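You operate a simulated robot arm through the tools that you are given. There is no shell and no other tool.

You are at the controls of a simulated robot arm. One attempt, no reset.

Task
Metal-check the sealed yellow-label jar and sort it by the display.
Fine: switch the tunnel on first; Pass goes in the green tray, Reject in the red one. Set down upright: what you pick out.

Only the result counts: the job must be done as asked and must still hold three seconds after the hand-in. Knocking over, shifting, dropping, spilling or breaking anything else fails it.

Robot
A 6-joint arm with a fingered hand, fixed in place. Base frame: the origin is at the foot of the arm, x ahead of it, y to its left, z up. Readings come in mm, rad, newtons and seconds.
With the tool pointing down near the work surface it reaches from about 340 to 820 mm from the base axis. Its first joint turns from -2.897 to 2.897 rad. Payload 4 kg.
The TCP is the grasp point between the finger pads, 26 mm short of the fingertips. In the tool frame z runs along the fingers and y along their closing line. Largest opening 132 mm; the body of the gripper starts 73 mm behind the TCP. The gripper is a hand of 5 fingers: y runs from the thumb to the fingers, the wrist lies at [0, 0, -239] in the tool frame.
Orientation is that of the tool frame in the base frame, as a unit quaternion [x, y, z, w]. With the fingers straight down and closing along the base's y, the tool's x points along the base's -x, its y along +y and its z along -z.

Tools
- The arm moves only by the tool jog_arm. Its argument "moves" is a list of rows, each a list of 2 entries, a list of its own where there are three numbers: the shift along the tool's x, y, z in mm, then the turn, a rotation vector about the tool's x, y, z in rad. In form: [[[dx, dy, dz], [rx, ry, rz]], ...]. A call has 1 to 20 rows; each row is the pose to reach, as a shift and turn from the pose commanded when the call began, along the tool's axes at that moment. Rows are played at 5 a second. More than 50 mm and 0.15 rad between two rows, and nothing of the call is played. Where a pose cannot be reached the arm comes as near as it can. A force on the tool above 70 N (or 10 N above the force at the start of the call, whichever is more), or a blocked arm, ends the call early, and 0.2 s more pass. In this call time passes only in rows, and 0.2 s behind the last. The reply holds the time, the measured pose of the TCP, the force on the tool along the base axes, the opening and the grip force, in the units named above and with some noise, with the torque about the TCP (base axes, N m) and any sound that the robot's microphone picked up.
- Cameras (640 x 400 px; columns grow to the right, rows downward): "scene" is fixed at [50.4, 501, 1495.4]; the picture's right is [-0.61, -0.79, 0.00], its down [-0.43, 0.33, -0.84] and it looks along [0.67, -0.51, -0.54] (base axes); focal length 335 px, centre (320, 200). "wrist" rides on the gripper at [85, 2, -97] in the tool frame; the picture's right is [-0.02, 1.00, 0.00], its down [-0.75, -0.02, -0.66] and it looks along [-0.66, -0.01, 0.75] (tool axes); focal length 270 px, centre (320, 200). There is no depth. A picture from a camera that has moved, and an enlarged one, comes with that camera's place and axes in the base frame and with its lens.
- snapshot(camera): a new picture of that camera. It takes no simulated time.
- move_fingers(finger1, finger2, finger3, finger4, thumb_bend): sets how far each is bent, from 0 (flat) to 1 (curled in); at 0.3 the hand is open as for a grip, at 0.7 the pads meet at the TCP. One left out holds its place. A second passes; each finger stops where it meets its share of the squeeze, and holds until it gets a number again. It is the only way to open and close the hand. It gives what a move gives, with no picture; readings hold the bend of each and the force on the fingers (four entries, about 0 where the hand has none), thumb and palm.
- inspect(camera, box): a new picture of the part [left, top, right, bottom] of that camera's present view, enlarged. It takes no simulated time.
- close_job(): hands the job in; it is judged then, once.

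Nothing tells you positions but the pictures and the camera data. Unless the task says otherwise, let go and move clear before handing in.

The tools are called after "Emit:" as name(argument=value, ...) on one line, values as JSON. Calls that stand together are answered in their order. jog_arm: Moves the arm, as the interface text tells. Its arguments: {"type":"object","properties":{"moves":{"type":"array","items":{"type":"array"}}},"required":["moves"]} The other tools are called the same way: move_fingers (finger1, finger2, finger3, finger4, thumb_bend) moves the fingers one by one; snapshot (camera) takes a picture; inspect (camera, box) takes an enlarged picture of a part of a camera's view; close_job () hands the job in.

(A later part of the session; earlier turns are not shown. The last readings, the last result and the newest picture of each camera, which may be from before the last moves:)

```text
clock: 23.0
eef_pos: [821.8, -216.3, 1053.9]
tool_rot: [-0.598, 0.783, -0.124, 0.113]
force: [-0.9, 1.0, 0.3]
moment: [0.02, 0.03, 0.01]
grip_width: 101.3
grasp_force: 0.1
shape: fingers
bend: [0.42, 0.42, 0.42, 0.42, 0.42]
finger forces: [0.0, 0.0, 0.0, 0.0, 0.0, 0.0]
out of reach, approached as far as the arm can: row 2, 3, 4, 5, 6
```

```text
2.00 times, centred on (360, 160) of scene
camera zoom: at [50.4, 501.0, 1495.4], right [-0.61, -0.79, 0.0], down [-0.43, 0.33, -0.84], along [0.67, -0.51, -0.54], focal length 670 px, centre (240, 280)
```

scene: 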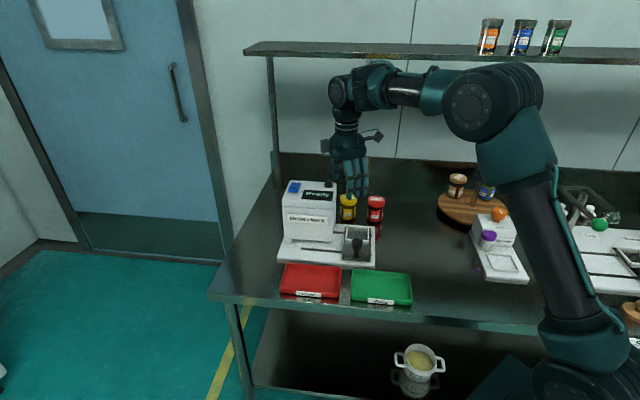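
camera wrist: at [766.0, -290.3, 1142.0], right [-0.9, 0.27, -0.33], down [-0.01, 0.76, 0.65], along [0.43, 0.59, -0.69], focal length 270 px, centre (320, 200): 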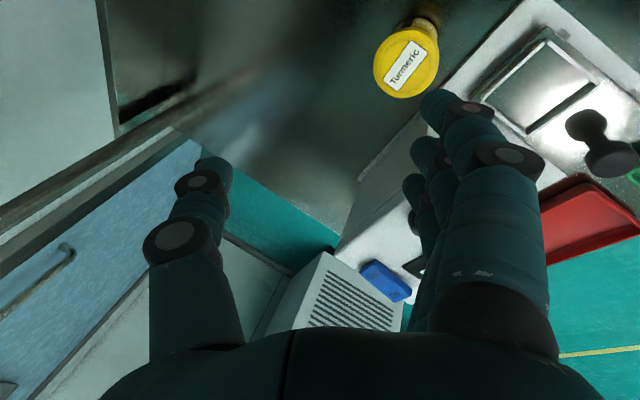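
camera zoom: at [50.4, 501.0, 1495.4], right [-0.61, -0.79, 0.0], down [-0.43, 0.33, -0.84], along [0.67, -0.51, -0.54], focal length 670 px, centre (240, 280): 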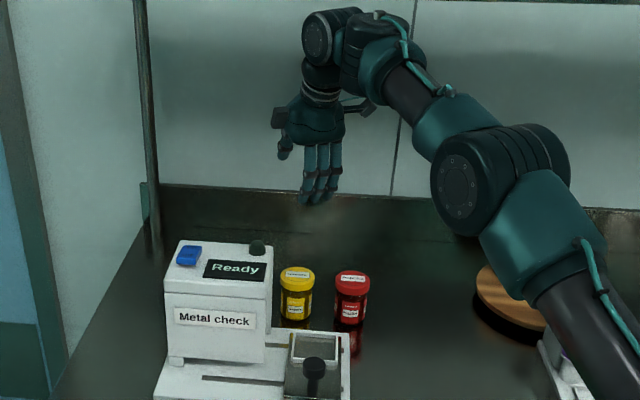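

A wrist joint limit was reached, but this view confirms the jar at (806, −210) with its lid top at z≈847. I'll yaw the hand back by 20°, so that it closes almost exactly front-to-back, and hover centred over the jar.

Emit:
jog_arm(moves=[[[-0.7, 6, 1], [0.006, 0.049, 0.109]], [[-1.4, 12, 2], [0.013, 0.098, 0.217]], [[-2.0, 18, 3.2], [0.019, 0.147, 0.326]]])

Emit:
snapshot(camera="wrist")

```text
clock: 23.8
eef_pos: [765.5, -201.8, 1052.5]
tool_rot: [-0.453, 0.873, -0.165, 0.074]
force: [-0.1, -0.9, -0.5]
moment: [0.02, 0.0, -0.02]
grip_width: 101.4
grasp_force: 0.0
shape: fingers
bend: [0.42, 0.42, 0.42, 0.42, 0.42]
finger forces: [0.0, 0.1, 0.1, 0.1, 0.0, 0.0]
out of reach, approached as far as the arm can: row 1, 2, 3
```

```text
taken
camera wrist: at [687.8, -247.5, 1143.4], right [-0.75, 0.55, -0.36], down [0.27, 0.75, 0.6], along [0.6, 0.36, -0.71], focal length 270 px, centre (320, 200)
```

wrist: 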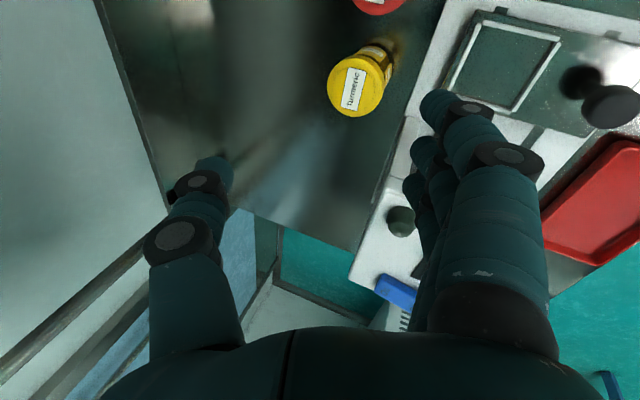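

The arm stopped short at (765, −202). I'll try to approach the hover point again while going a bit lower, where the reach is longer.

Emit:
jog_arm(moves=[[[-6, -6, 21], [0, 0, 0]], [[-12, -12, 42], [0, 0, 0]], [[-18.4, -17.6, 62.5], [0, 0, 0]]])

Emit:
snapshot(camera="wrist")

Emit:
snapshot(camera="scene")

```text
clock: 24.6
eef_pos: [760.4, -200.7, 1043.3]
tool_rot: [-0.451, 0.873, -0.168, 0.074]
force: [0.2, 0.2, 0.4]
moment: [0.02, -0.01, 0.02]
grip_width: 101.2
grasp_force: 0.1
shape: fingers
bend: [0.42, 0.42, 0.42, 0.42, 0.42]
finger forces: [0.1, 0.1, 0.0, 0.0, 0.0, 0.1]
out of reach, approached as far as the arm can: row 1, 2, 3
```

```text
taken
camera wrist: at [682.3, -244.8, 1133.5], right [-0.75, 0.55, -0.36], down [0.26, 0.75, 0.6], along [0.6, 0.36, -0.71], focal length 270 px, centre (320, 200)
```

wrist: 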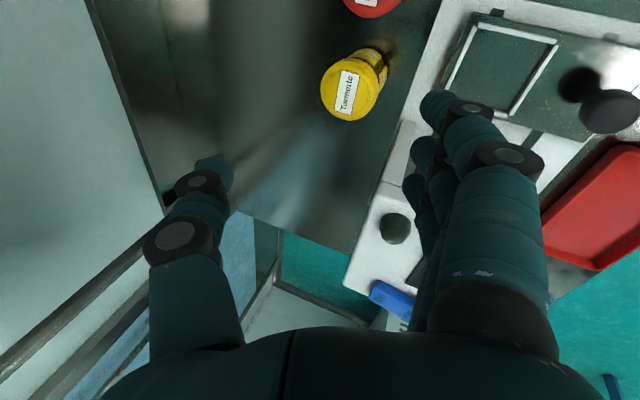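

```text
taken
```

scene: 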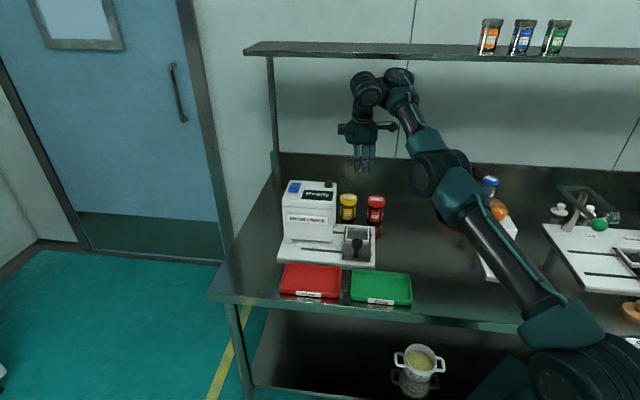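

The arm is stuck on a joint limit in this posture. I'll back out to a comfortable vertical pose and bring the closing line exactly to front-back (yaw further from the wrist limit) before trying again.

Emit:
jog_arm(moves=[[[-8.5, 28, -12.8], [-0.093, 0.001, 0.038]], [[-17, 56, -25.5], [-0.186, 0.002, 0.075]], [[-25.5, 84, -38.3], [-0.28, 0.004, 0.113]], [[-34, 111.7, -51.1], [-0.373, 0.005, 0.151]]])

Emit:
snapshot(camera="scene")

```text
clock: 25.6
eef_pos: [680.0, -99.5, 1049.7]
tool_rot: [-0.389, 0.921, 0.001, -0.001]
force: [0.4, -0.3, -0.2]
moment: [0.02, -0.02, -0.03]
grip_width: 101.1
grasp_force: 0.1
shape: fingers
bend: [0.42, 0.42, 0.42, 0.42, 0.42]
finger forces: [0.1, 0.0, 0.0, 0.0, 0.0, 0.0]
out of reach, approached as far as the arm can: row 1, 2
```

```text
taken
```

scene: 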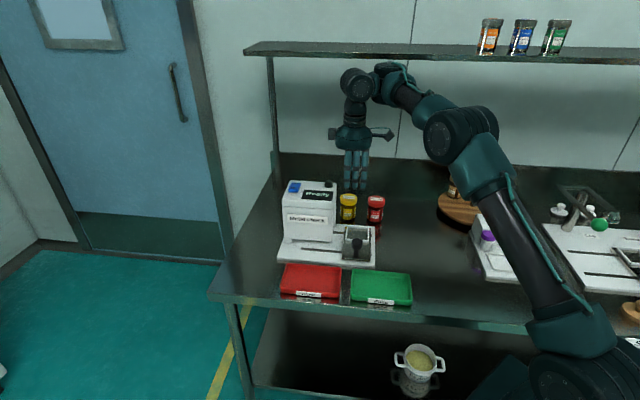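

I'm vertical again with the closing line exactly front-back. I'll now go down and outward without tilting, along a line that keeps the hand clear of the tunnel (a≤400) and above the jars, to see how far the arm gets.

Emit:
jog_arm(moves=[[[3, -22, 20], [0, 0, 0]], [[6, -44, 40], [0, 0, 0]], [[8, -66, 60], [0, 0, 0]], [[11, -88, 80], [0, 0, 0]], [[14, -110, 100], [0, 0, 0]], [[16, -130, 115], [0, 0, 0]]])

Emit:
snapshot(camera="wrist")

Emit:
snapshot(camera="scene")

```text
clock: 27.0
eef_pos: [763.0, -201.9, 932.6]
tool_rot: [-0.39, 0.921, 0.0, 0.0]
force: [-0.6, 0.7, 0.0]
moment: [0.01, 0.03, -0.01]
grip_width: 101.2
grasp_force: 0.1
shape: fingers
bend: [0.42, 0.42, 0.42, 0.42, 0.42]
finger forces: [0.1, 0.1, 0.1, 0.0, 0.0, 0.1]
```

```text
taken
camera wrist: at [702.4, -260.1, 1029.8], right [-0.7, 0.71, 0.0], down [0.53, 0.53, 0.66], along [0.47, 0.46, -0.75], focal length 270 px, centre (320, 200)
```

wrist: 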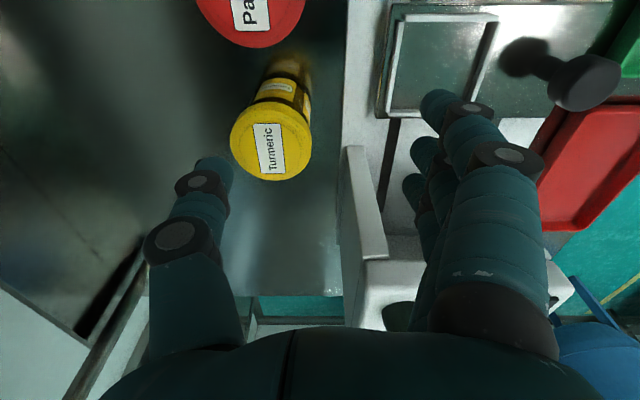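

```text
taken
```

scene: 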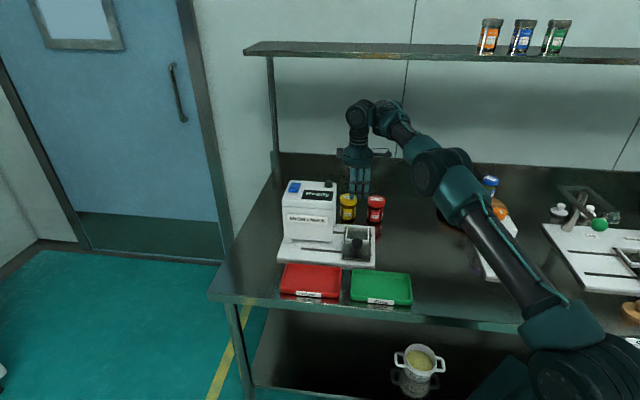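

The vertical approach works, and this view puts the turmeric jar again at (806, −210). Now I shift over it with a small 9° outward tilt and 12° of yaw so the front fingers stay away from the tunnel wall, still above the lid.

Emit:
jog_arm(moves=[[[-8, -12, 6], [0.053, -0.006, -0.07]], [[-16, -25, 12], [0.105, -0.011, -0.14]], [[-24.4, -37, 18], [0.158, -0.0165, -0.209]]])

Emit:
snapshot(camera="wrist")

Emit:
inspect(camera="scene", box=[300, 90, 420, 240])

```text
clock: 27.8
eef_pos: [805.8, -209.5, 916.0]
tool_rot: [-0.482, 0.873, -0.066, 0.041]
force: [-0.1, -0.1, -0.1]
moment: [0.02, 0.02, 0.01]
grip_width: 101.1
grasp_force: 0.0
shape: fingers
bend: [0.42, 0.42, 0.42, 0.42, 0.42]
finger forces: [0.1, 0.0, 0.1, 0.0, 0.0, 0.0]
```

```text
taken
camera wrist: at [746.1, -272.2, 1011.1], right [-0.83, 0.54, -0.16], down [0.32, 0.68, 0.66], along [0.46, 0.49, -0.74], focal length 270 px, centre (320, 200)
```

wrist: 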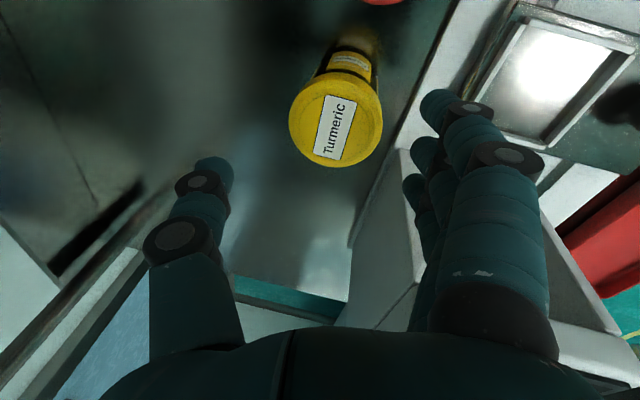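

```text
2.67 times, centred on (360, 165) of scene
camera zoom: at [50.4, 501.0, 1495.4], right [-0.61, -0.79, 0.0], down [-0.43, 0.33, -0.84], along [0.67, -0.51, -0.54], focal length 894 px, centre (213, 293)
```

zoom: 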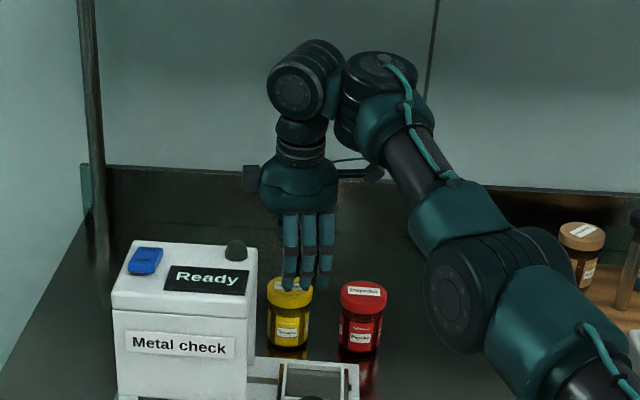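

No reach problem now, and the lid is centred under the grasp point. I descend halfway and look again.

Emit:
jog_arm(moves=[[[0.2, 3.1, 19.8], [0, 0, 0]], [[0.3, 6.2, 39.6], [0, 0, 0]]])

Emit:
snapshot(camera="wrist")

Emit:
inspect(camera="scene", box=[310, 140, 410, 240])

```text
clock: 28.4
eef_pos: [798.3, -209.0, 886.7]
tool_rot: [-0.484, 0.872, -0.058, 0.04]
force: [0.0, -0.6, 0.4]
moment: [-0.02, 0.02, -0.02]
grip_width: 101.4
grasp_force: 0.0
shape: fingers
bend: [0.42, 0.42, 0.42, 0.42, 0.42]
finger forces: [0.0, 0.1, 0.1, 0.1, 0.0, 0.0]
out of reach, approached as far as the arm can: row 1, 2
```

```text
taken
camera wrist: at [740.2, -273.2, 981.4], right [-0.83, 0.54, -0.14], down [0.33, 0.67, 0.66], along [0.45, 0.5, -0.73], focal length 270 px, centre (320, 200)
```

wrist: 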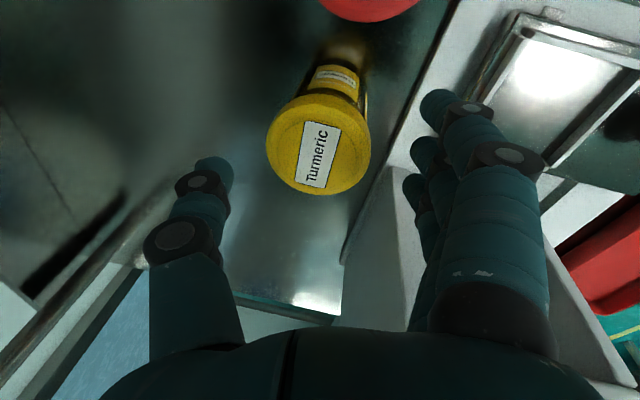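

```text
4.00 times, centred on (360, 190) of scene
camera zoom: at [50.4, 501.0, 1495.4], right [-0.61, -0.79, 0.0], down [-0.43, 0.33, -0.84], along [0.67, -0.51, -0.54], focal length 1340 px, centre (160, 240)
```

zoom: 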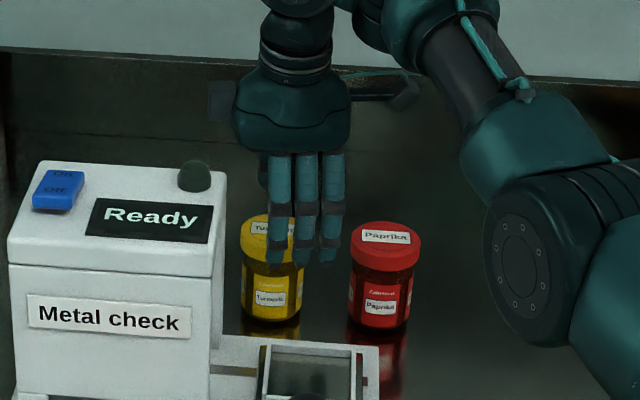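

Lowering with that tilt runs into a joint limit, so I'll use a nearly vertical hand (about 4° tilt) with the arm stretched, which should fit both limits. I try that just above grip height.

Emit:
jog_arm(moves=[[[-2.2, 0.4, 8.4], [-0.033, 0.007, 0]], [[-4.3, 0.8, 16.8], [-0.065, 0.0137, 0.0006]]])

Emit:
snapshot(camera="wrist")

Emit:
inspect(camera="scene", box=[310, 140, 410, 240])

```text
clock: 29.0
eef_pos: [802.6, -205.6, 871.0]
tool_rot: [-0.483, 0.875, -0.043, 0.018]
force: [0.3, -0.4, -0.4]
moment: [-0.02, -0.02, 0.02]
grip_width: 101.3
grasp_force: 0.1
shape: fingers
bend: [0.42, 0.42, 0.42, 0.42, 0.42]
finger forces: [0.1, 0.0, 0.0, 0.1, 0.1, 0.1]
```

```text
taken
camera wrist: at [748.8, -270.6, 967.6], right [-0.83, 0.55, -0.09], down [0.37, 0.67, 0.65], along [0.42, 0.51, -0.75], focal length 270 px, centre (320, 200)
```

wrist: 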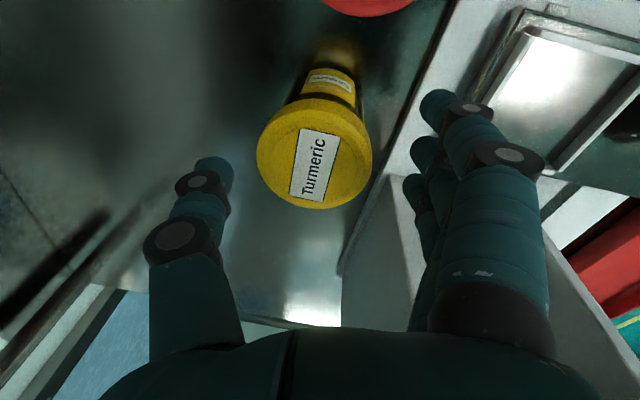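

```text
4.00 times, centred on (360, 190) of scene
camera zoom: at [50.4, 501.0, 1495.4], right [-0.61, -0.79, 0.0], down [-0.43, 0.33, -0.84], along [0.67, -0.51, -0.54], focal length 1340 px, centre (160, 240)
```

zoom: 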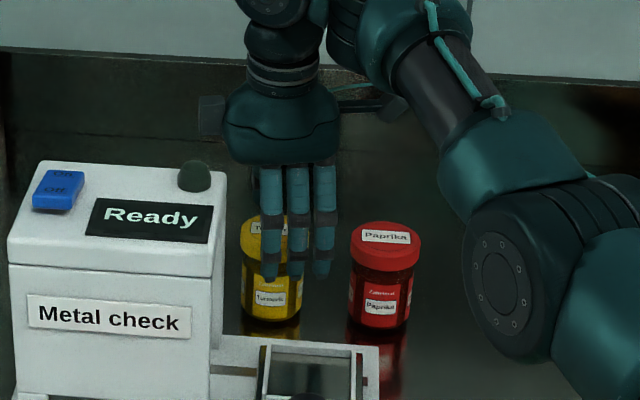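

This pose was reached without trouble. Before closing I'll check closely how the fingers and thumb line up with the jar.

Emit:
inspect(camera="scene", box=[325, 165, 395, 225])

Emit:
inspect(camera="wrist", box=[140, 60, 460, 270])

```text
6.67 times, centred on (360, 195) of scene
camera zoom: at [50.4, 501.0, 1495.4], right [-0.61, -0.79, 0.0], down [-0.43, 0.33, -0.84], along [0.67, -0.51, -0.54], focal length 2234 px, centre (53, 233)
```

zoom: 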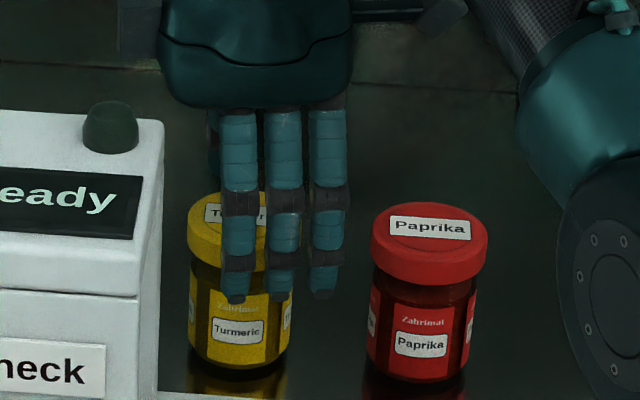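

```text
1.90 times, centred on (300, 165) of wrist
camera zoom: at [748.8, -270.6, 967.6], right [-0.83, 0.55, -0.09], down [0.37, 0.67, 0.65], along [0.42, 0.51, -0.75], focal length 515 px, centre (358, 267)
```

zoom: 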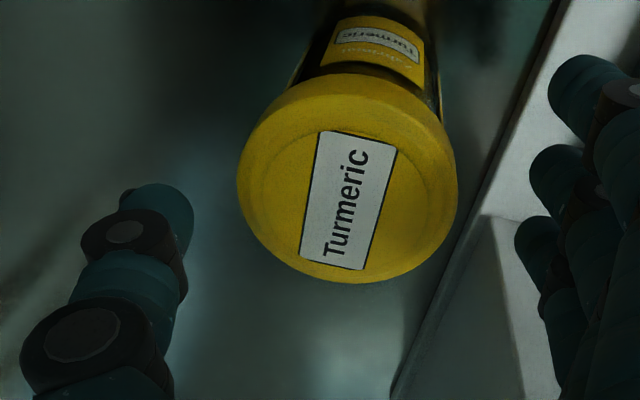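

From both views, shifting about 6 mm away from the tunnel would centre the jar between the thumb and fingers 2 and 3 (finger 1 will pass beside it). I shift and go down to grip height, z≈830.

Emit:
jog_arm(moves=[[[5.6, 0.9, 10], [0, 0, 0]], [[5.6, 1.9, 20], [0, 0, 0]], [[5.6, 2.8, 30], [0, 0, 0]], [[5.6, 3.8, 40.8], [0, 0, 0]]])

Emit:
snapshot(camera="wrist")

Emit:
inspect(camera="scene", box=[325, 165, 395, 225])

```text
clock: 30.0
eef_pos: [793.8, -211.1, 839.2]
tool_rot: [-0.483, 0.875, -0.034, 0.02]
force: [0.1, -1.1, 0.5]
moment: [-0.02, 0.04, 0.01]
grip_width: 101.1
grasp_force: 0.0
shape: fingers
bend: [0.42, 0.42, 0.42, 0.42, 0.42]
finger forces: [0.1, 0.0, 0.0, 0.1, 0.0, 0.0]
out of reach, approached as far as the arm can: row 3, 4
```

```text
taken
camera wrist: at [740.6, -277.2, 934.5], right [-0.83, 0.55, -0.08], down [0.37, 0.66, 0.66], along [0.41, 0.52, -0.75], focal length 270 px, centre (320, 200)
```

wrist: 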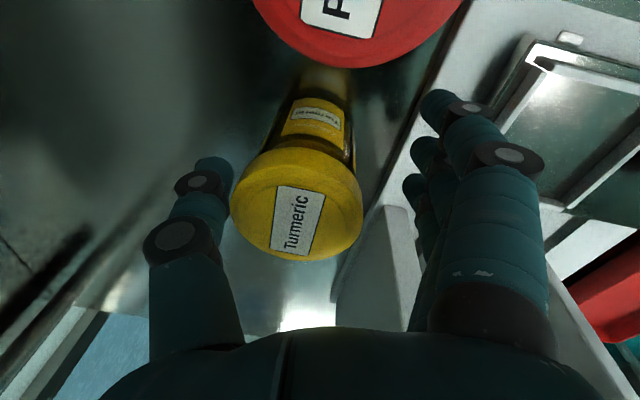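

```text
6.67 times, centred on (360, 195) of scene
camera zoom: at [50.4, 501.0, 1495.4], right [-0.61, -0.79, 0.0], down [-0.43, 0.33, -0.84], along [0.67, -0.51, -0.54], focal length 2234 px, centre (53, 233)
```

zoom: 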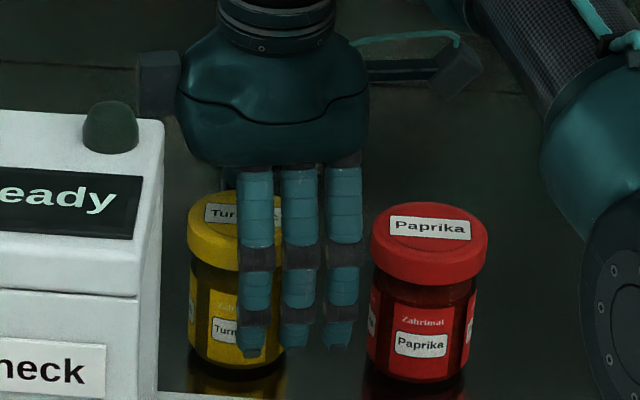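

The arm again stops short here; it looks as if the wrist is in an awkward branch of its joint range. I'll go straight up without touching anything and test the posture over free space instead of forcing it.

Emit:
jog_arm(moves=[[[0, -1.6, -20], [0, 0, 0]], [[-0.1, -3.2, -40], [0, 0, 0]], [[-0.1, -4.8, -60], [0, 0, 0]], [[-0.2, -7.5, -95], [0, 0, 0]]])

Emit:
inspect(camera="scene", box=[300, 60, 460, 220])

```text
clock: 31.0
eef_pos: [793.9, -208.8, 934.8]
tool_rot: [-0.482, 0.875, -0.044, 0.017]
force: [0.6, 0.4, 0.1]
moment: [0.01, 0.08, 0.01]
grip_width: 101.1
grasp_force: 0.0
shape: fingers
bend: [0.42, 0.42, 0.42, 0.42, 0.42]
finger forces: [0.1, 0.0, 0.0, 0.0, 0.0, 0.0]
```

```text
2.50 times, centred on (380, 140) of scene
camera zoom: at [50.4, 501.0, 1495.4], right [-0.61, -0.79, 0.0], down [-0.43, 0.33, -0.84], along [0.67, -0.51, -0.54], focal length 838 px, centre (170, 350)
```

zoom: 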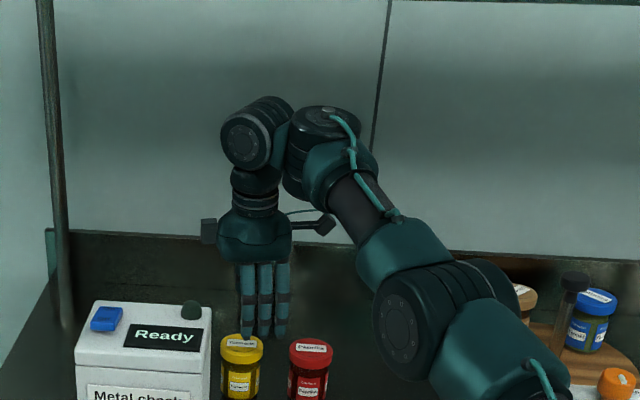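

I'm clear above the jar. I'll go back over the empty carriage with the hand vertical and test whether this hand orientation works low over the nest.

Emit:
jog_arm(moves=[[[1.3, 31, -9.2], [-0.024, -0.001, 0.051]], [[2.6, 62, -18.4], [-0.047, -0.0015, 0.102]], [[3.9, 93.5, -27.6], [-0.071, -0.002, 0.153]], [[5.2, 124.8, -36.8], [-0.0945, -0.003, 0.204]]])

Emit:
jog_arm(moves=[[[0, 0, 20], [0, 0, 0]], [[0, 0, 40], [0, 0, 0]], [[0, 0, 60], [0, 0, 0]]])

Emit:
snapshot(camera="scene")

Emit:
snapshot(camera="wrist")

```text
clock: 32.0
eef_pos: [708.0, -148.6, 972.9]
tool_rot: [-0.392, 0.92, 0.002, -0.001]
force: [-0.2, 0.0, -0.8]
moment: [0.01, 0.02, 0.02]
grip_width: 101.6
grasp_force: 0.0
shape: fingers
bend: [0.42, 0.42, 0.42, 0.42, 0.42]
finger forces: [0.0, 0.0, 0.0, 0.1, 0.1, 0.0]
out of reach, approached as far as the arm can: row 3, 4
```

```text
clock: 32.8
eef_pos: [726.9, -154.1, 918.6]
tool_rot: [-0.392, 0.92, 0.001, -0.001]
force: [-0.1, 0.1, 0.4]
moment: [0.0, 0.01, 0.02]
grip_width: 101.0
grasp_force: 0.1
shape: fingers
bend: [0.42, 0.42, 0.42, 0.42, 0.42]
finger forces: [0.0, 0.1, 0.0, 0.1, 0.1, 0.0]
out of reach, approached as far as the arm can: row 1, 2, 3
```

```text
taken
```

scene: 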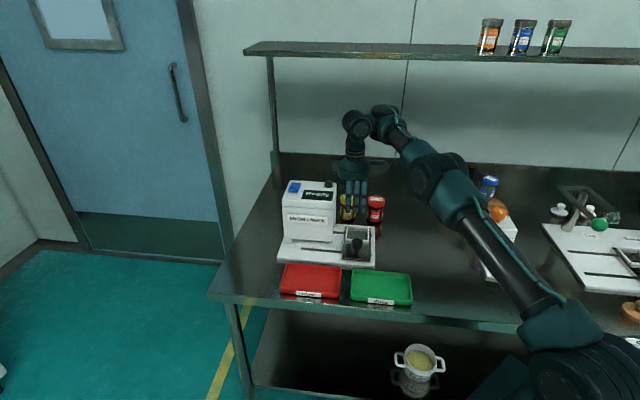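

```text
taken
camera wrist: at [667.2, -213.0, 1014.9], right [-0.71, 0.71, 0.0], down [0.53, 0.53, 0.66], along [0.46, 0.47, -0.75], focal length 270 px, centre (320, 200)
```

wrist: 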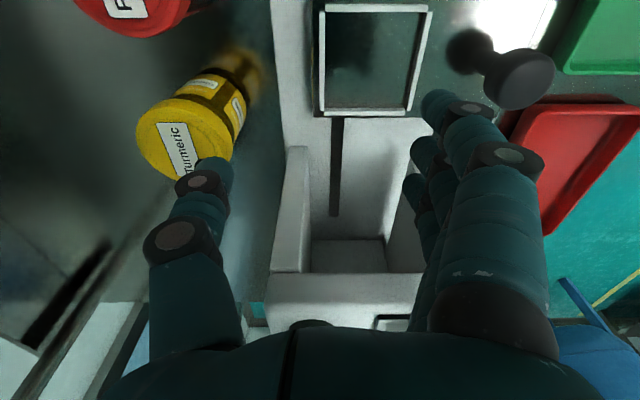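

Even vertical, this hand yaw cannot get low here, so the wrist must be near one of its joint limits. I'll rise to a safe height and turn the hand back toward the original yaw, which worked freely before.

Emit:
jog_arm(moves=[[[0, 8, -26], [0, 0, 0]], [[-2, 22, -52], [0, 0, 0]], [[-4, 38, -79], [0, 0, 0]], [[-5, 55, -105], [0, 0, 0]], [[-6.7, 71.7, -131], [0, 0, 0]]])

Emit:
inspect(camera="scene", box=[310, 40, 500, 200])

```text
clock: 34.0
eef_pos: [679.6, -99.6, 1048.2]
tool_rot: [-0.392, 0.92, 0.0, 0.0]
force: [-0.6, 0.2, -0.2]
moment: [0.03, -0.01, -0.01]
grip_width: 100.9
grasp_force: 0.0
shape: fingers
bend: [0.42, 0.42, 0.42, 0.42, 0.42]
finger forces: [0.1, 0.0, 0.1, 0.0, 0.0, 0.1]
```

```text
2.50 times, centred on (405, 120) of scene
camera zoom: at [50.4, 501.0, 1495.4], right [-0.61, -0.79, 0.0], down [-0.43, 0.33, -0.84], along [0.67, -0.51, -0.54], focal length 838 px, centre (108, 400)
```

zoom: 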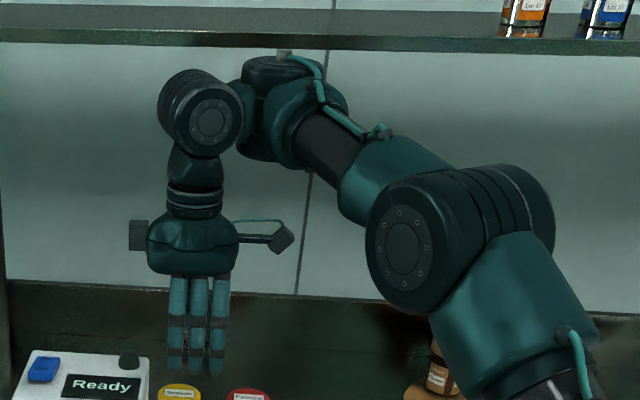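

I'm at a safe height. Now I turn the hand back by 90° to the original yaw and compare the wrist posture.

Emit:
jog_arm(moves=[[[0, 0, 0], [0, 0, 0.143]], [[0, 0, 0], [0, 0, 0.286]], [[0, 0, 0], [0, 0, 0.429]], [[0, 0, 0], [0, 0, 0.571]], [[0, 0, 0], [0, 0, 0.714]], [[0, 0, 0], [0, 0, 0.857]], [[0, 0, 0], [0, 0, 1.0]], [[0, 0, 0], [0, 0, 1.143]], [[0, 0, 0], [0, 0, 1.286]], [[0, 0, 0], [0, 0, 1.428]], [[0, 0, 0], [0, 0, 1.571]]])

Emit:
inspect(camera="scene", box=[310, 40, 500, 200])

```text
clock: 36.4
eef_pos: [680.0, -100.0, 1048.1]
tool_rot: [0.375, 0.927, 0.0, 0.0]
force: [0.5, 0.4, -0.6]
moment: [-0.03, 0.01, 0.03]
grip_width: 101.3
grasp_force: 0.0
shape: fingers
bend: [0.42, 0.42, 0.42, 0.42, 0.42]
finger forces: [0.0, 0.0, 0.1, 0.0, 0.0, 0.1]
```

```text
2.50 times, centred on (405, 120) of scene
camera zoom: at [50.4, 501.0, 1495.4], right [-0.61, -0.79, 0.0], down [-0.43, 0.33, -0.84], along [0.67, -0.51, -0.54], focal length 838 px, centre (108, 400)
```

zoom: 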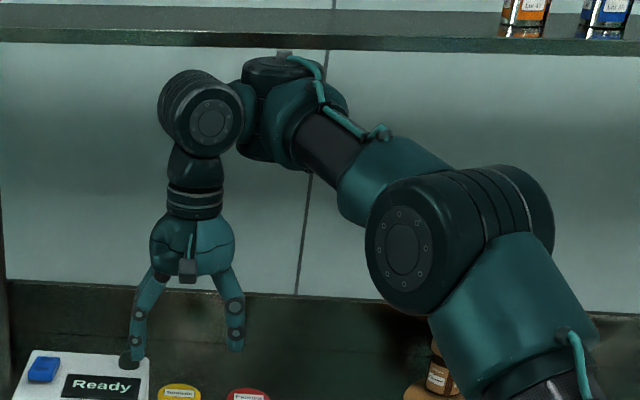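

The arm posture is the same; only the flange turned. I'll test going low with this original yaw over the free area by the knob to see what is really limiting.

Emit:
jog_arm(moves=[[[27, -10, 20], [0, 0, 0]], [[54, -20, 50], [0, 0, 0]], [[81, -30, 84], [0, 0, 0]], [[108, -41, 116], [0, 0, 0]], [[108, -41, 148], [0, 0, 0]]])

Emit:
inspect(camera="scene", box=[310, 40, 500, 200])

Emit:
snapshot(camera="wrist")

```text
clock: 37.6
eef_pos: [713.7, -67.4, 979.2]
tool_rot: [0.373, 0.928, -0.001, -0.006]
force: [-4.4, -0.5, 22.0]
moment: [0.74, -0.92, 0.1]
grip_width: 101.3
grasp_force: 10.4
shape: fingers
bend: [0.42, 0.43, 0.42, 0.42, 0.42]
finger forces: [0.0, 9.8, 5.9, 6.6, 0.0, 0.0]
out of reach, approached as far as the arm can: row 1, 2, 3, 4, 5
```

```text
2.50 times, centred on (405, 120) of scene
camera zoom: at [50.4, 501.0, 1495.4], right [-0.61, -0.79, 0.0], down [-0.43, 0.33, -0.84], along [0.67, -0.51, -0.54], focal length 838 px, centre (108, 400)
```

zoom: 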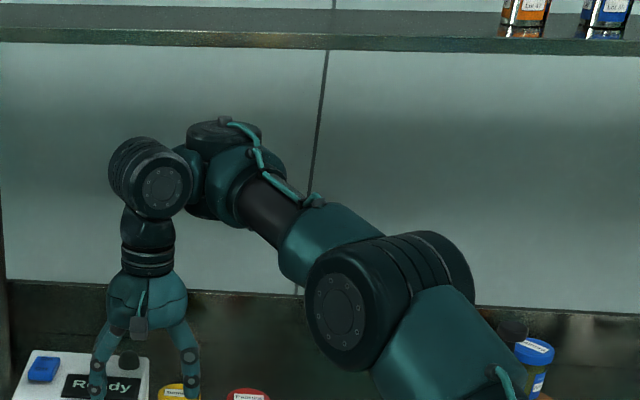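

```text
taken
camera wrist: at [654.7, -6.8, 1076.4], right [0.71, 0.71, -0.01], down [0.54, -0.53, 0.65], along [0.46, -0.46, -0.76], focal length 270 px, centre (320, 200)
```

wrist: 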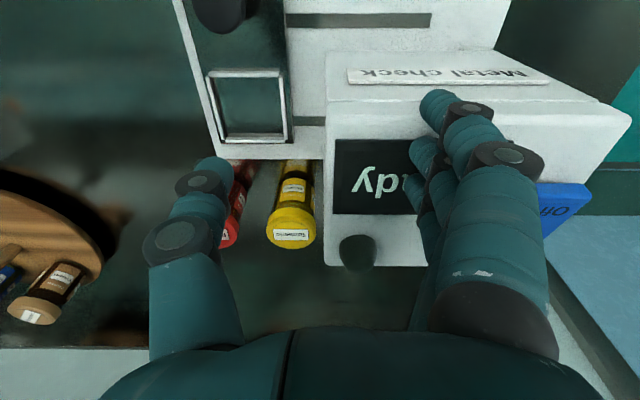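

The limited arm slid outward and the fingers are resting on the tunnel top (about 22 N). I lift straight up at once.

Emit:
jog_arm(moves=[[[0, 0, -15], [0, 0, 0]], [[0, 0, -35], [0, 0, 0]], [[0, 0, -70], [0, 0, 0]]])

Emit:
inspect(camera="scene", box=[260, 160, 430, 310])

Emit:
snapshot(camera="scene")

```text
clock: 38.4
eef_pos: [713.7, -67.8, 1047.8]
tool_rot: [0.373, 0.928, 0.0, 0.0]
force: [-0.2, 0.2, -0.8]
moment: [0.0, -0.01, 0.0]
grip_width: 101.2
grasp_force: 0.0
shape: fingers
bend: [0.42, 0.42, 0.42, 0.42, 0.42]
finger forces: [0.0, 0.0, 0.0, 0.0, 0.1, 0.0]
```

```text
2.67 times, centred on (345, 235) of scene
camera zoom: at [50.4, 501.0, 1495.4], right [-0.61, -0.79, 0.0], down [-0.43, 0.33, -0.84], along [0.67, -0.51, -0.54], focal length 894 px, centre (253, 107)
```

zoom: 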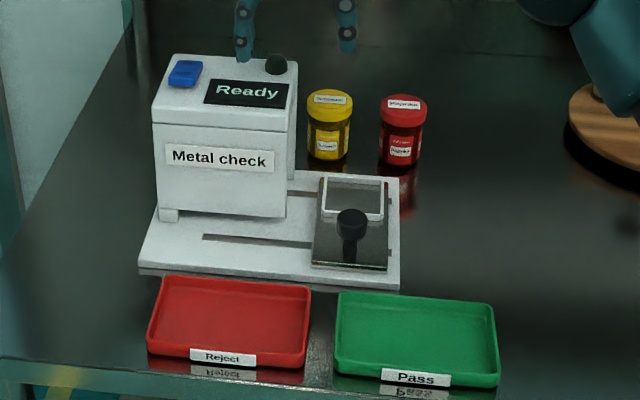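

```text
taken
```

scene: 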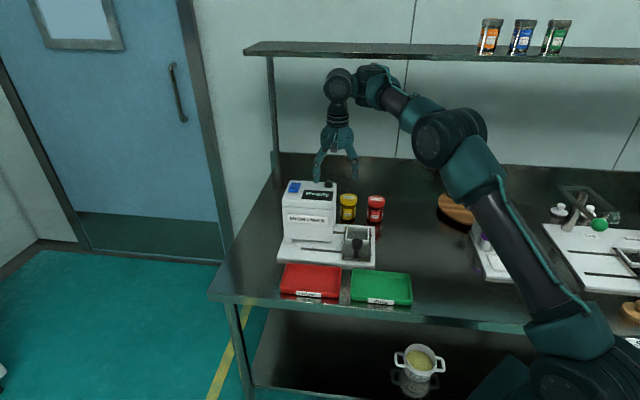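

The device did not move and still shows "Ready". I think my overstretch flipped the elbow downward, which puts the shoulder at its limit; I'll swing the arm left, off the table's front-left corner, where I can lower it and bring the elbow back up.

Emit:
jog_arm(moves=[[[27.3, 32.5, 0], [0, 0, -0.0591]], [[56.3, 63.2, 0], [0, 0, -0.1182]], [[87.3, 92.3, 0], [0, 0, -0.1773]], [[119.9, 119.3, 0], [0, 0, -0.2364]], [[154, 144.5, 0], [0, 0, -0.2955]], [[189.5, 167.5, 0], [0, 0, -0.3546]], [[226.4, 188.5, 0], [0, 0, -0.4137]], [[264.5, 207.2, 0], [0, 0, -0.4728]], [[303.5, 223.7, 0], [0, 0, -0.5319]], [[343.5, 237.8, 0], [0, 0, -0.591]], [[384.3, 249.5, 0], [0, 0, -0.6501]], [[425.7, 258.8, 0], [0, 0, -0.7092]], [[467.5, 265.6, 0], [0, 0, -0.7683]], [[509.7, 270, 0], [0, 0, -0.8274]]])

Emit:
snapshot(camera="wrist")

Emit:
snapshot(camera="scene")

```text
clock: 41.4
eef_pos: [533.9, 476.8, 1047.8]
tool_rot: [-0.03, 1.0, 0.0, 0.0]
force: [0.0, -0.1, 0.4]
moment: [0.03, 0.03, 0.04]
grip_width: 101.4
grasp_force: 0.1
shape: fingers
bend: [0.42, 0.42, 0.42, 0.42, 0.42]
finger forces: [0.0, 0.0, 0.1, 0.0, 0.1, 0.0]
```

```text
taken
camera wrist: at [448.5, 474.8, 1144.8], right [-0.04, 1.0, 0.0], down [0.75, 0.03, 0.66], along [0.66, 0.03, -0.75], focal length 270 px, centre (320, 200)
```

wrist: 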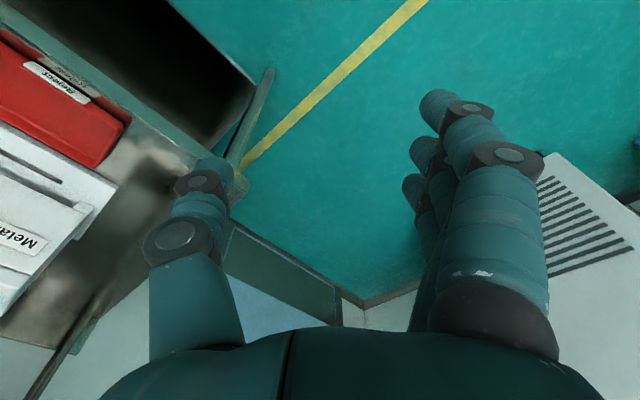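

```text
taken
```

scene: 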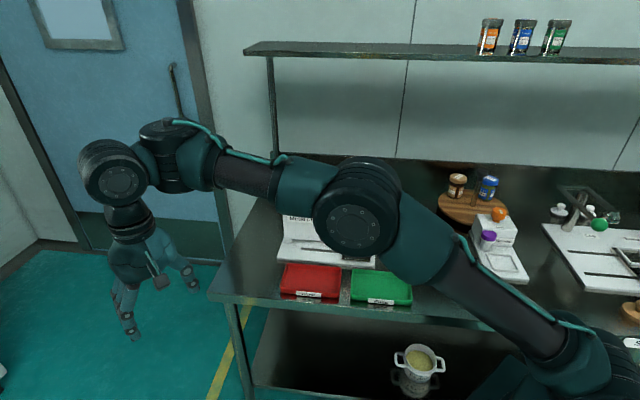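

The arm is now off the table's corner over clear floor. I'll stretch out slightly and go down here; below shoulder height the elbow has to come back up.

Emit:
jog_arm(moves=[[[-11.6, 9.2, 29.6], [0, 0, 0]], [[-23.3, 18.4, 59.1], [0, 0, 0]], [[-34.9, 27.6, 88.7], [0, 0, 0]], [[-46.6, 36.8, 118.2], [0, 0, 0]], [[-58.2, 46, 147.8], [0, 0, 0]], [[-62, 49, 180], [0, 0, 0]], [[-62, 49, 215], [0, 0, 0]], [[-62, 49, 250], [0, 0, 0]], [[-62, 49, 285], [0, 0, 0]], [[-62, 49, 320], [0, 0, 0]], [[-62, 49, 355], [0, 0, 0]], [[-62, 49, 390], [0, 0, 0]]])

Emit:
snapshot(camera="scene")

Emit:
snapshot(camera="wrist")

```text
clock: 44.0
eef_pos: [612.8, 548.4, 658.1]
tool_rot: [-0.032, 0.999, 0.0, 0.0]
force: [0.1, 0.9, -0.3]
moment: [-0.01, -0.01, 0.0]
grip_width: 101.2
grasp_force: 0.1
shape: fingers
bend: [0.42, 0.42, 0.42, 0.42, 0.42]
finger forces: [0.0, 0.0, 0.1, 0.0, 0.0, 0.0]
out of reach, approached as far as the arm can: row 10, 11, 12
```

```text
taken
```

scene: 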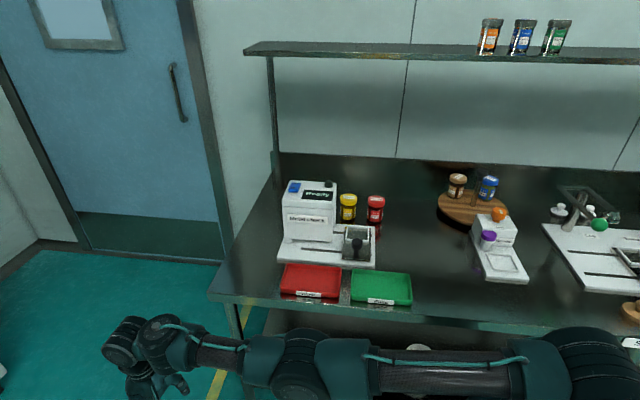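

```text
taken
camera wrist: at [527.5, 547.1, 754.0], right [-0.04, 1.0, 0.0], down [0.75, 0.03, 0.66], along [0.66, 0.03, -0.75], focal length 270 px, centre (320, 200)
```

wrist: 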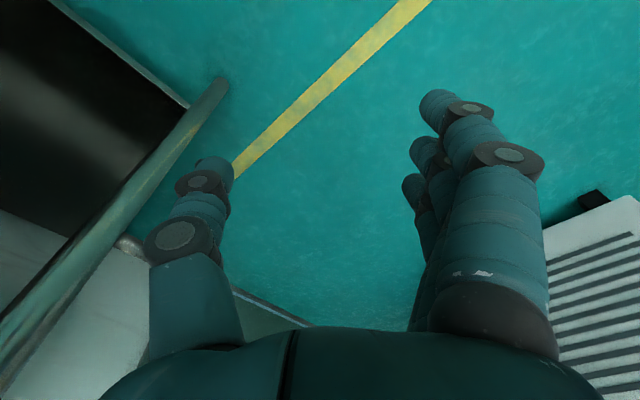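

The arm is now stretched straight and low. I'll pull inward at this height, which only the elbow-up posture can follow.

Emit:
jog_arm(moves=[[[10, -8, 5], [0, 0, 0]], [[21, -17, 10], [0, 0, 0]], [[32, -26, 15], [0, 0, 0]], [[43, -34, 15], [0, 0, 0]], [[54, -43, 15], [0, 0, 0]], [[64, -51, 15], [0, 0, 0]]])

Emit:
inspect(camera="scene", box=[80, 260, 640, 400])

```text
clock: 45.4
eef_pos: [551.6, 492.9, 642.4]
tool_rot: [-0.03, 1.0, 0.0, 0.0]
force: [-0.9, 0.1, 0.4]
moment: [0.02, 0.01, 0.0]
grip_width: 101.1
grasp_force: 0.0
shape: fingers
bend: [0.42, 0.42, 0.42, 0.42, 0.42]
finger forces: [0.1, 0.0, 0.0, 0.0, 0.1, 0.1]
out of reach, approached as far as the arm can: row 1
```

```text
1.14 times, centred on (360, 330) of scene
camera zoom: at [50.4, 501.0, 1495.4], right [-0.61, -0.79, 0.0], down [-0.43, 0.33, -0.84], along [0.67, -0.51, -0.54], focal length 383 px, centre (274, 51)
```

zoom: 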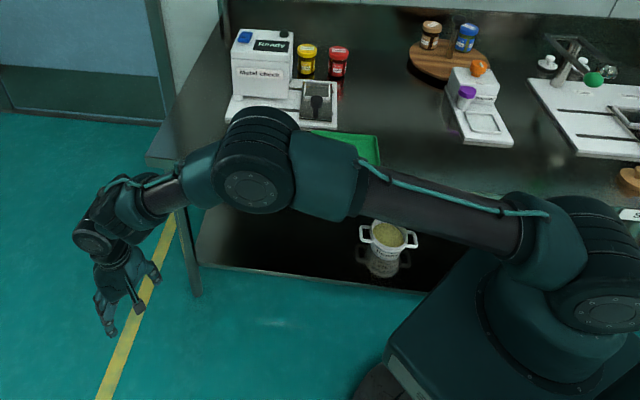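

The elbow is up again and the arm follows freely. I'll rise, then swing back over the table without overstretching from now on.

Emit:
jog_arm(moves=[[[4, -3, -41], [0, 0, 0]], [[8, -6, -82], [0, 0, 0]], [[12, -9.5, -123], [0, 0, 0]], [[16, -12.5, -164], [0, 0, 0]], [[20, -15.5, -205], [0, 0, 0]], [[24, -18.5, -246], [0, 0, 0]], [[28, -22, -287], [0, 0, 0]], [[32, -25, -328], [0, 0, 0]], [[36, -28, -369], [0, 0, 0]], [[39, -31, -408], [0, 0, 0]]])

Emit:
snapshot(camera="scene")

```text
clock: 47.6
eef_pos: [513.7, 461.3, 1052.0]
tool_rot: [-0.031, 1.0, 0.0, 0.0]
force: [0.8, -0.5, -0.6]
moment: [-0.02, 0.01, -0.01]
grip_width: 100.9
grasp_force: 0.1
shape: fingers
bend: [0.42, 0.42, 0.42, 0.42, 0.42]
finger forces: [0.0, 0.1, 0.0, 0.1, 0.0, 0.0]
```

```text
taken
```

scene: 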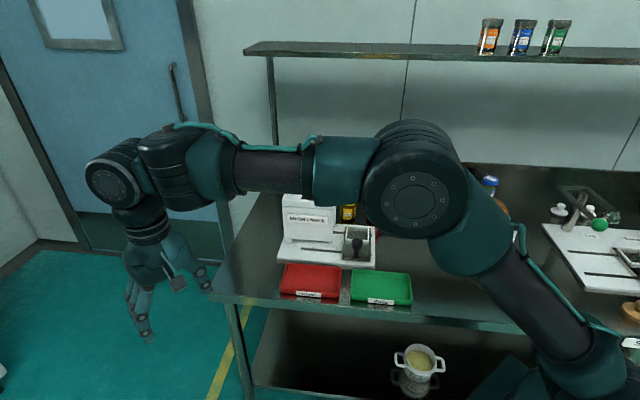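

The elbow is clearly up now. I swing back over the table at this height, turning the hand as I go, to a spot above the empty nest.

Emit:
jog_arm(moves=[[[-26.8, -33.5, 0], [0, 0, -0.0541]], [[-51.4, -68.7, 0], [0, 0, -0.1082]], [[-73.9, -105.4, 0], [0, 0, -0.1623]], [[-94.1, -143.5, 0], [0, 0, -0.2164]], [[-111.9, -182.7, 0], [0, 0, -0.2705]], [[-127.3, -223.3, 0], [0, 0, -0.3246]], [[-140.1, -264.8, 0], [0, 0, -0.3787]], [[-150.4, -307, 0], [0, 0, -0.4328]], [[-158.2, -349.8, 0], [0, 0, -0.4869]], [[-163.2, -393.2, 0], [0, 0, -0.541]], [[-165.5, -437, 0], [0, 0, -0.5951]], [[-165.2, -480.8, 0], [0, 0, -0.6492]], [[-162.1, -524.7, 0], [0, 0, -0.7033]], [[-156.2, -568.3, 0], [0, 0, -0.7574]], [[-147.6, -611.7, 0], [0, 0, -0.8115]]])

Emit:
snapshot(camera="scene")

Emit:
snapshot(camera="wrist")

```text
clock: 50.8
eef_pos: [701.5, -140.6, 1048.9]
tool_rot: [-0.424, 0.906, -0.001, 0.001]
force: [-0.1, -0.4, -0.3]
moment: [-0.03, -0.01, 0.02]
grip_width: 101.0
grasp_force: 0.0
shape: fingers
bend: [0.42, 0.42, 0.42, 0.42, 0.42]
finger forces: [0.1, 0.0, 0.1, 0.1, 0.0, 0.0]
```

```text
taken
```

scene: 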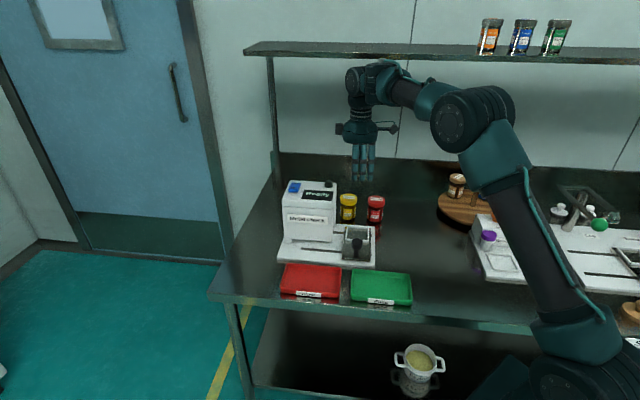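

```text
taken
camera wrist: at [644.0, -203.7, 1146.1], right [-0.75, 0.66, 0.0], down [0.49, 0.57, 0.66], along [0.43, 0.5, -0.75], focal length 270 px, centre (320, 200)
```

wrist: 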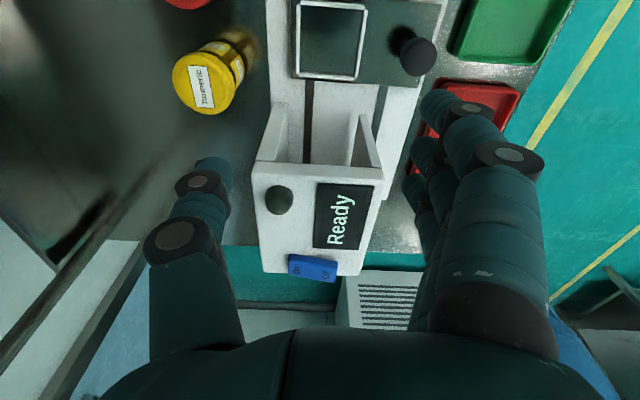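

All good here with the elbow up. I now approach the jar from above with a 10° tilt to a hover at z≈915, well inside the reach.

Emit:
jog_arm(moves=[[[-1.4, -21, 22], [0.028, -0.002, -0.023]], [[-2.8, -42, 44.5], [0.057, -0.004, -0.0455]], [[-4.2, -62.5, 67], [0.085, -0.006, -0.068]], [[-5.6, -83, 89], [0.113, -0.008, -0.091]], [[-7, -104, 111.5], [0.142, -0.01, -0.114]], [[-8.4, -125, 133.9], [0.17, -0.0116, -0.1366]]])

Emit:
snapshot(camera="wrist")

Emit:
snapshot(camera="scene")

```text
clock: 52.2
eef_pos: [801.1, -215.7, 917.4]
tool_rot: [-0.482, 0.872, -0.075, 0.042]
force: [0.0, -0.9, 0.0]
moment: [-0.02, 0.01, 0.04]
grip_width: 100.9
grasp_force: 0.1
shape: fingers
bend: [0.42, 0.42, 0.42, 0.42, 0.42]
finger forces: [0.0, 0.0, 0.0, 0.0, 0.0, 0.0]
```

```text
taken
camera wrist: at [740.4, -276.1, 1011.5], right [-0.82, 0.54, -0.17], down [0.32, 0.69, 0.65], along [0.47, 0.48, -0.74], focal length 270 px, centre (320, 200)
```

wrist: 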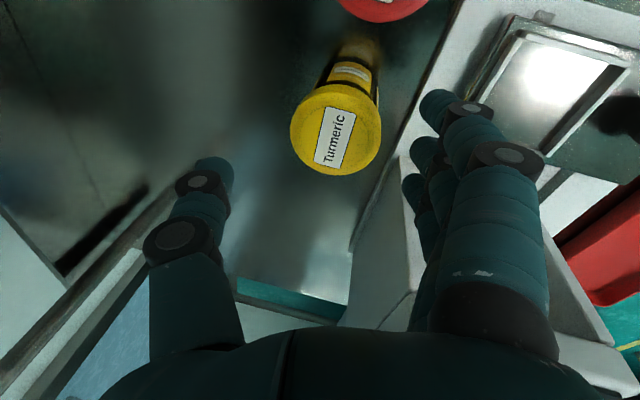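

```text
taken
```

scene: 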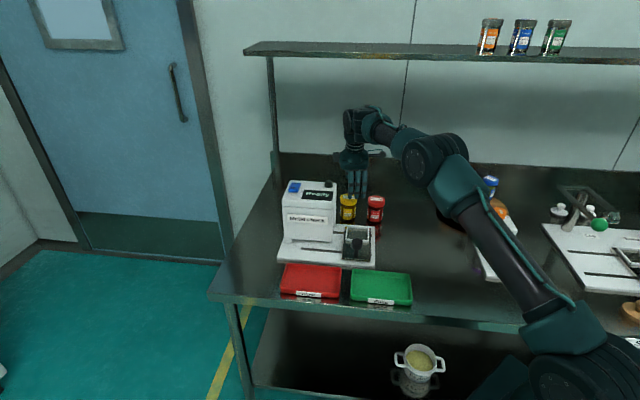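

The jar is centred under the hand. I descend straight down to z≈830.

Emit:
jog_arm(moves=[[[0, 3.8, 21.5], [0, 0, 0]], [[0, 7.5, 43], [0, 0, 0]], [[0.1, 11.2, 64.5], [0, 0, 0]], [[0.1, 15, 86], [0, 0, 0]]])

Emit:
snapshot(camera="wrist")

Emit:
inspect(camera="scene", box=[325, 165, 395, 225])

```text
clock: 53.2
eef_pos: [800.2, -215.7, 828.6]
tool_rot: [-0.481, 0.872, -0.075, 0.042]
force: [1.0, -0.1, -0.2]
moment: [0.03, 0.02, -0.01]
grip_width: 100.7
grasp_force: 0.0
shape: fingers
bend: [0.42, 0.42, 0.42, 0.42, 0.42]
finger forces: [0.0, 0.0, 0.1, 0.0, 0.0, 0.0]
```

```text
taken
camera wrist: at [739.5, -276.5, 923.9], right [-0.82, 0.54, -0.17], down [0.32, 0.69, 0.65], along [0.47, 0.48, -0.74], focal length 270 px, centre (320, 200)
```

wrist: 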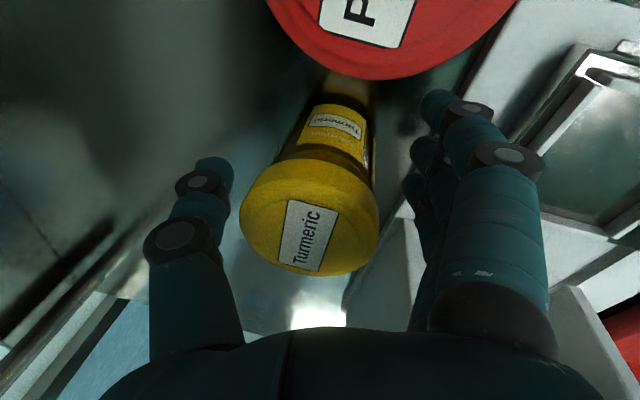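

```text
6.67 times, centred on (360, 195) of scene
camera zoom: at [50.4, 501.0, 1495.4], right [-0.61, -0.79, 0.0], down [-0.43, 0.33, -0.84], along [0.67, -0.51, -0.54], focal length 2234 px, centre (53, 233)
```

zoom: 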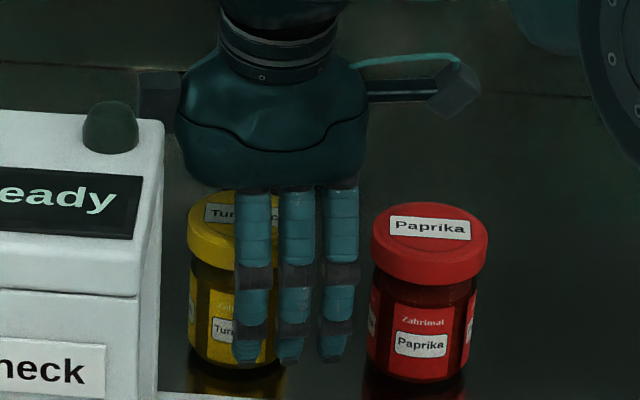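

The jar sits between the thumb and the fingers with no contact yet. I close fingers 2, 3 and the thumb in steps, leaving finger 1 open beside the jar.

Emit:
move_fingers(finger2=0.49, finger3=0.49, thumb_bend=0.49)

Emit:
snapshot(camera="wrist")

```text
clock: 54.2
eef_pos: [800.8, -215.4, 829.8]
tool_rot: [-0.483, 0.872, -0.076, 0.041]
force: [0.2, -0.1, 0.1]
moment: [0.0, 0.01, 0.02]
grip_width: 90.1
grasp_force: 0.0
shape: fingers
bend: [0.42, 0.49, 0.49, 0.42, 0.49]
finger forces: [0.1, 0.0, 0.0, 0.1, 0.0, 0.1]
```

```text
taken
camera wrist: at [739.5, -276.4, 924.2], right [-0.82, 0.54, -0.17], down [0.32, 0.69, 0.65], along [0.47, 0.48, -0.74], focal length 270 px, centre (320, 200)
```

wrist: 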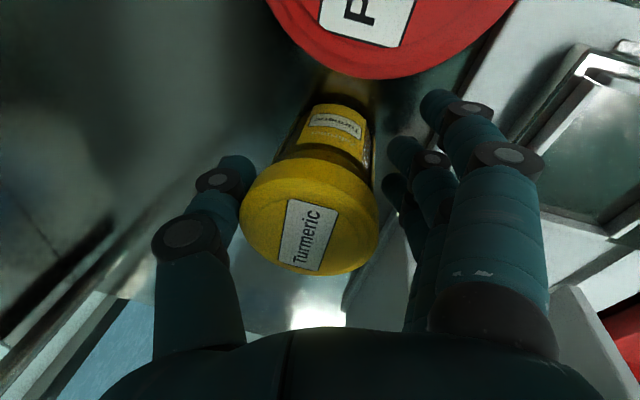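

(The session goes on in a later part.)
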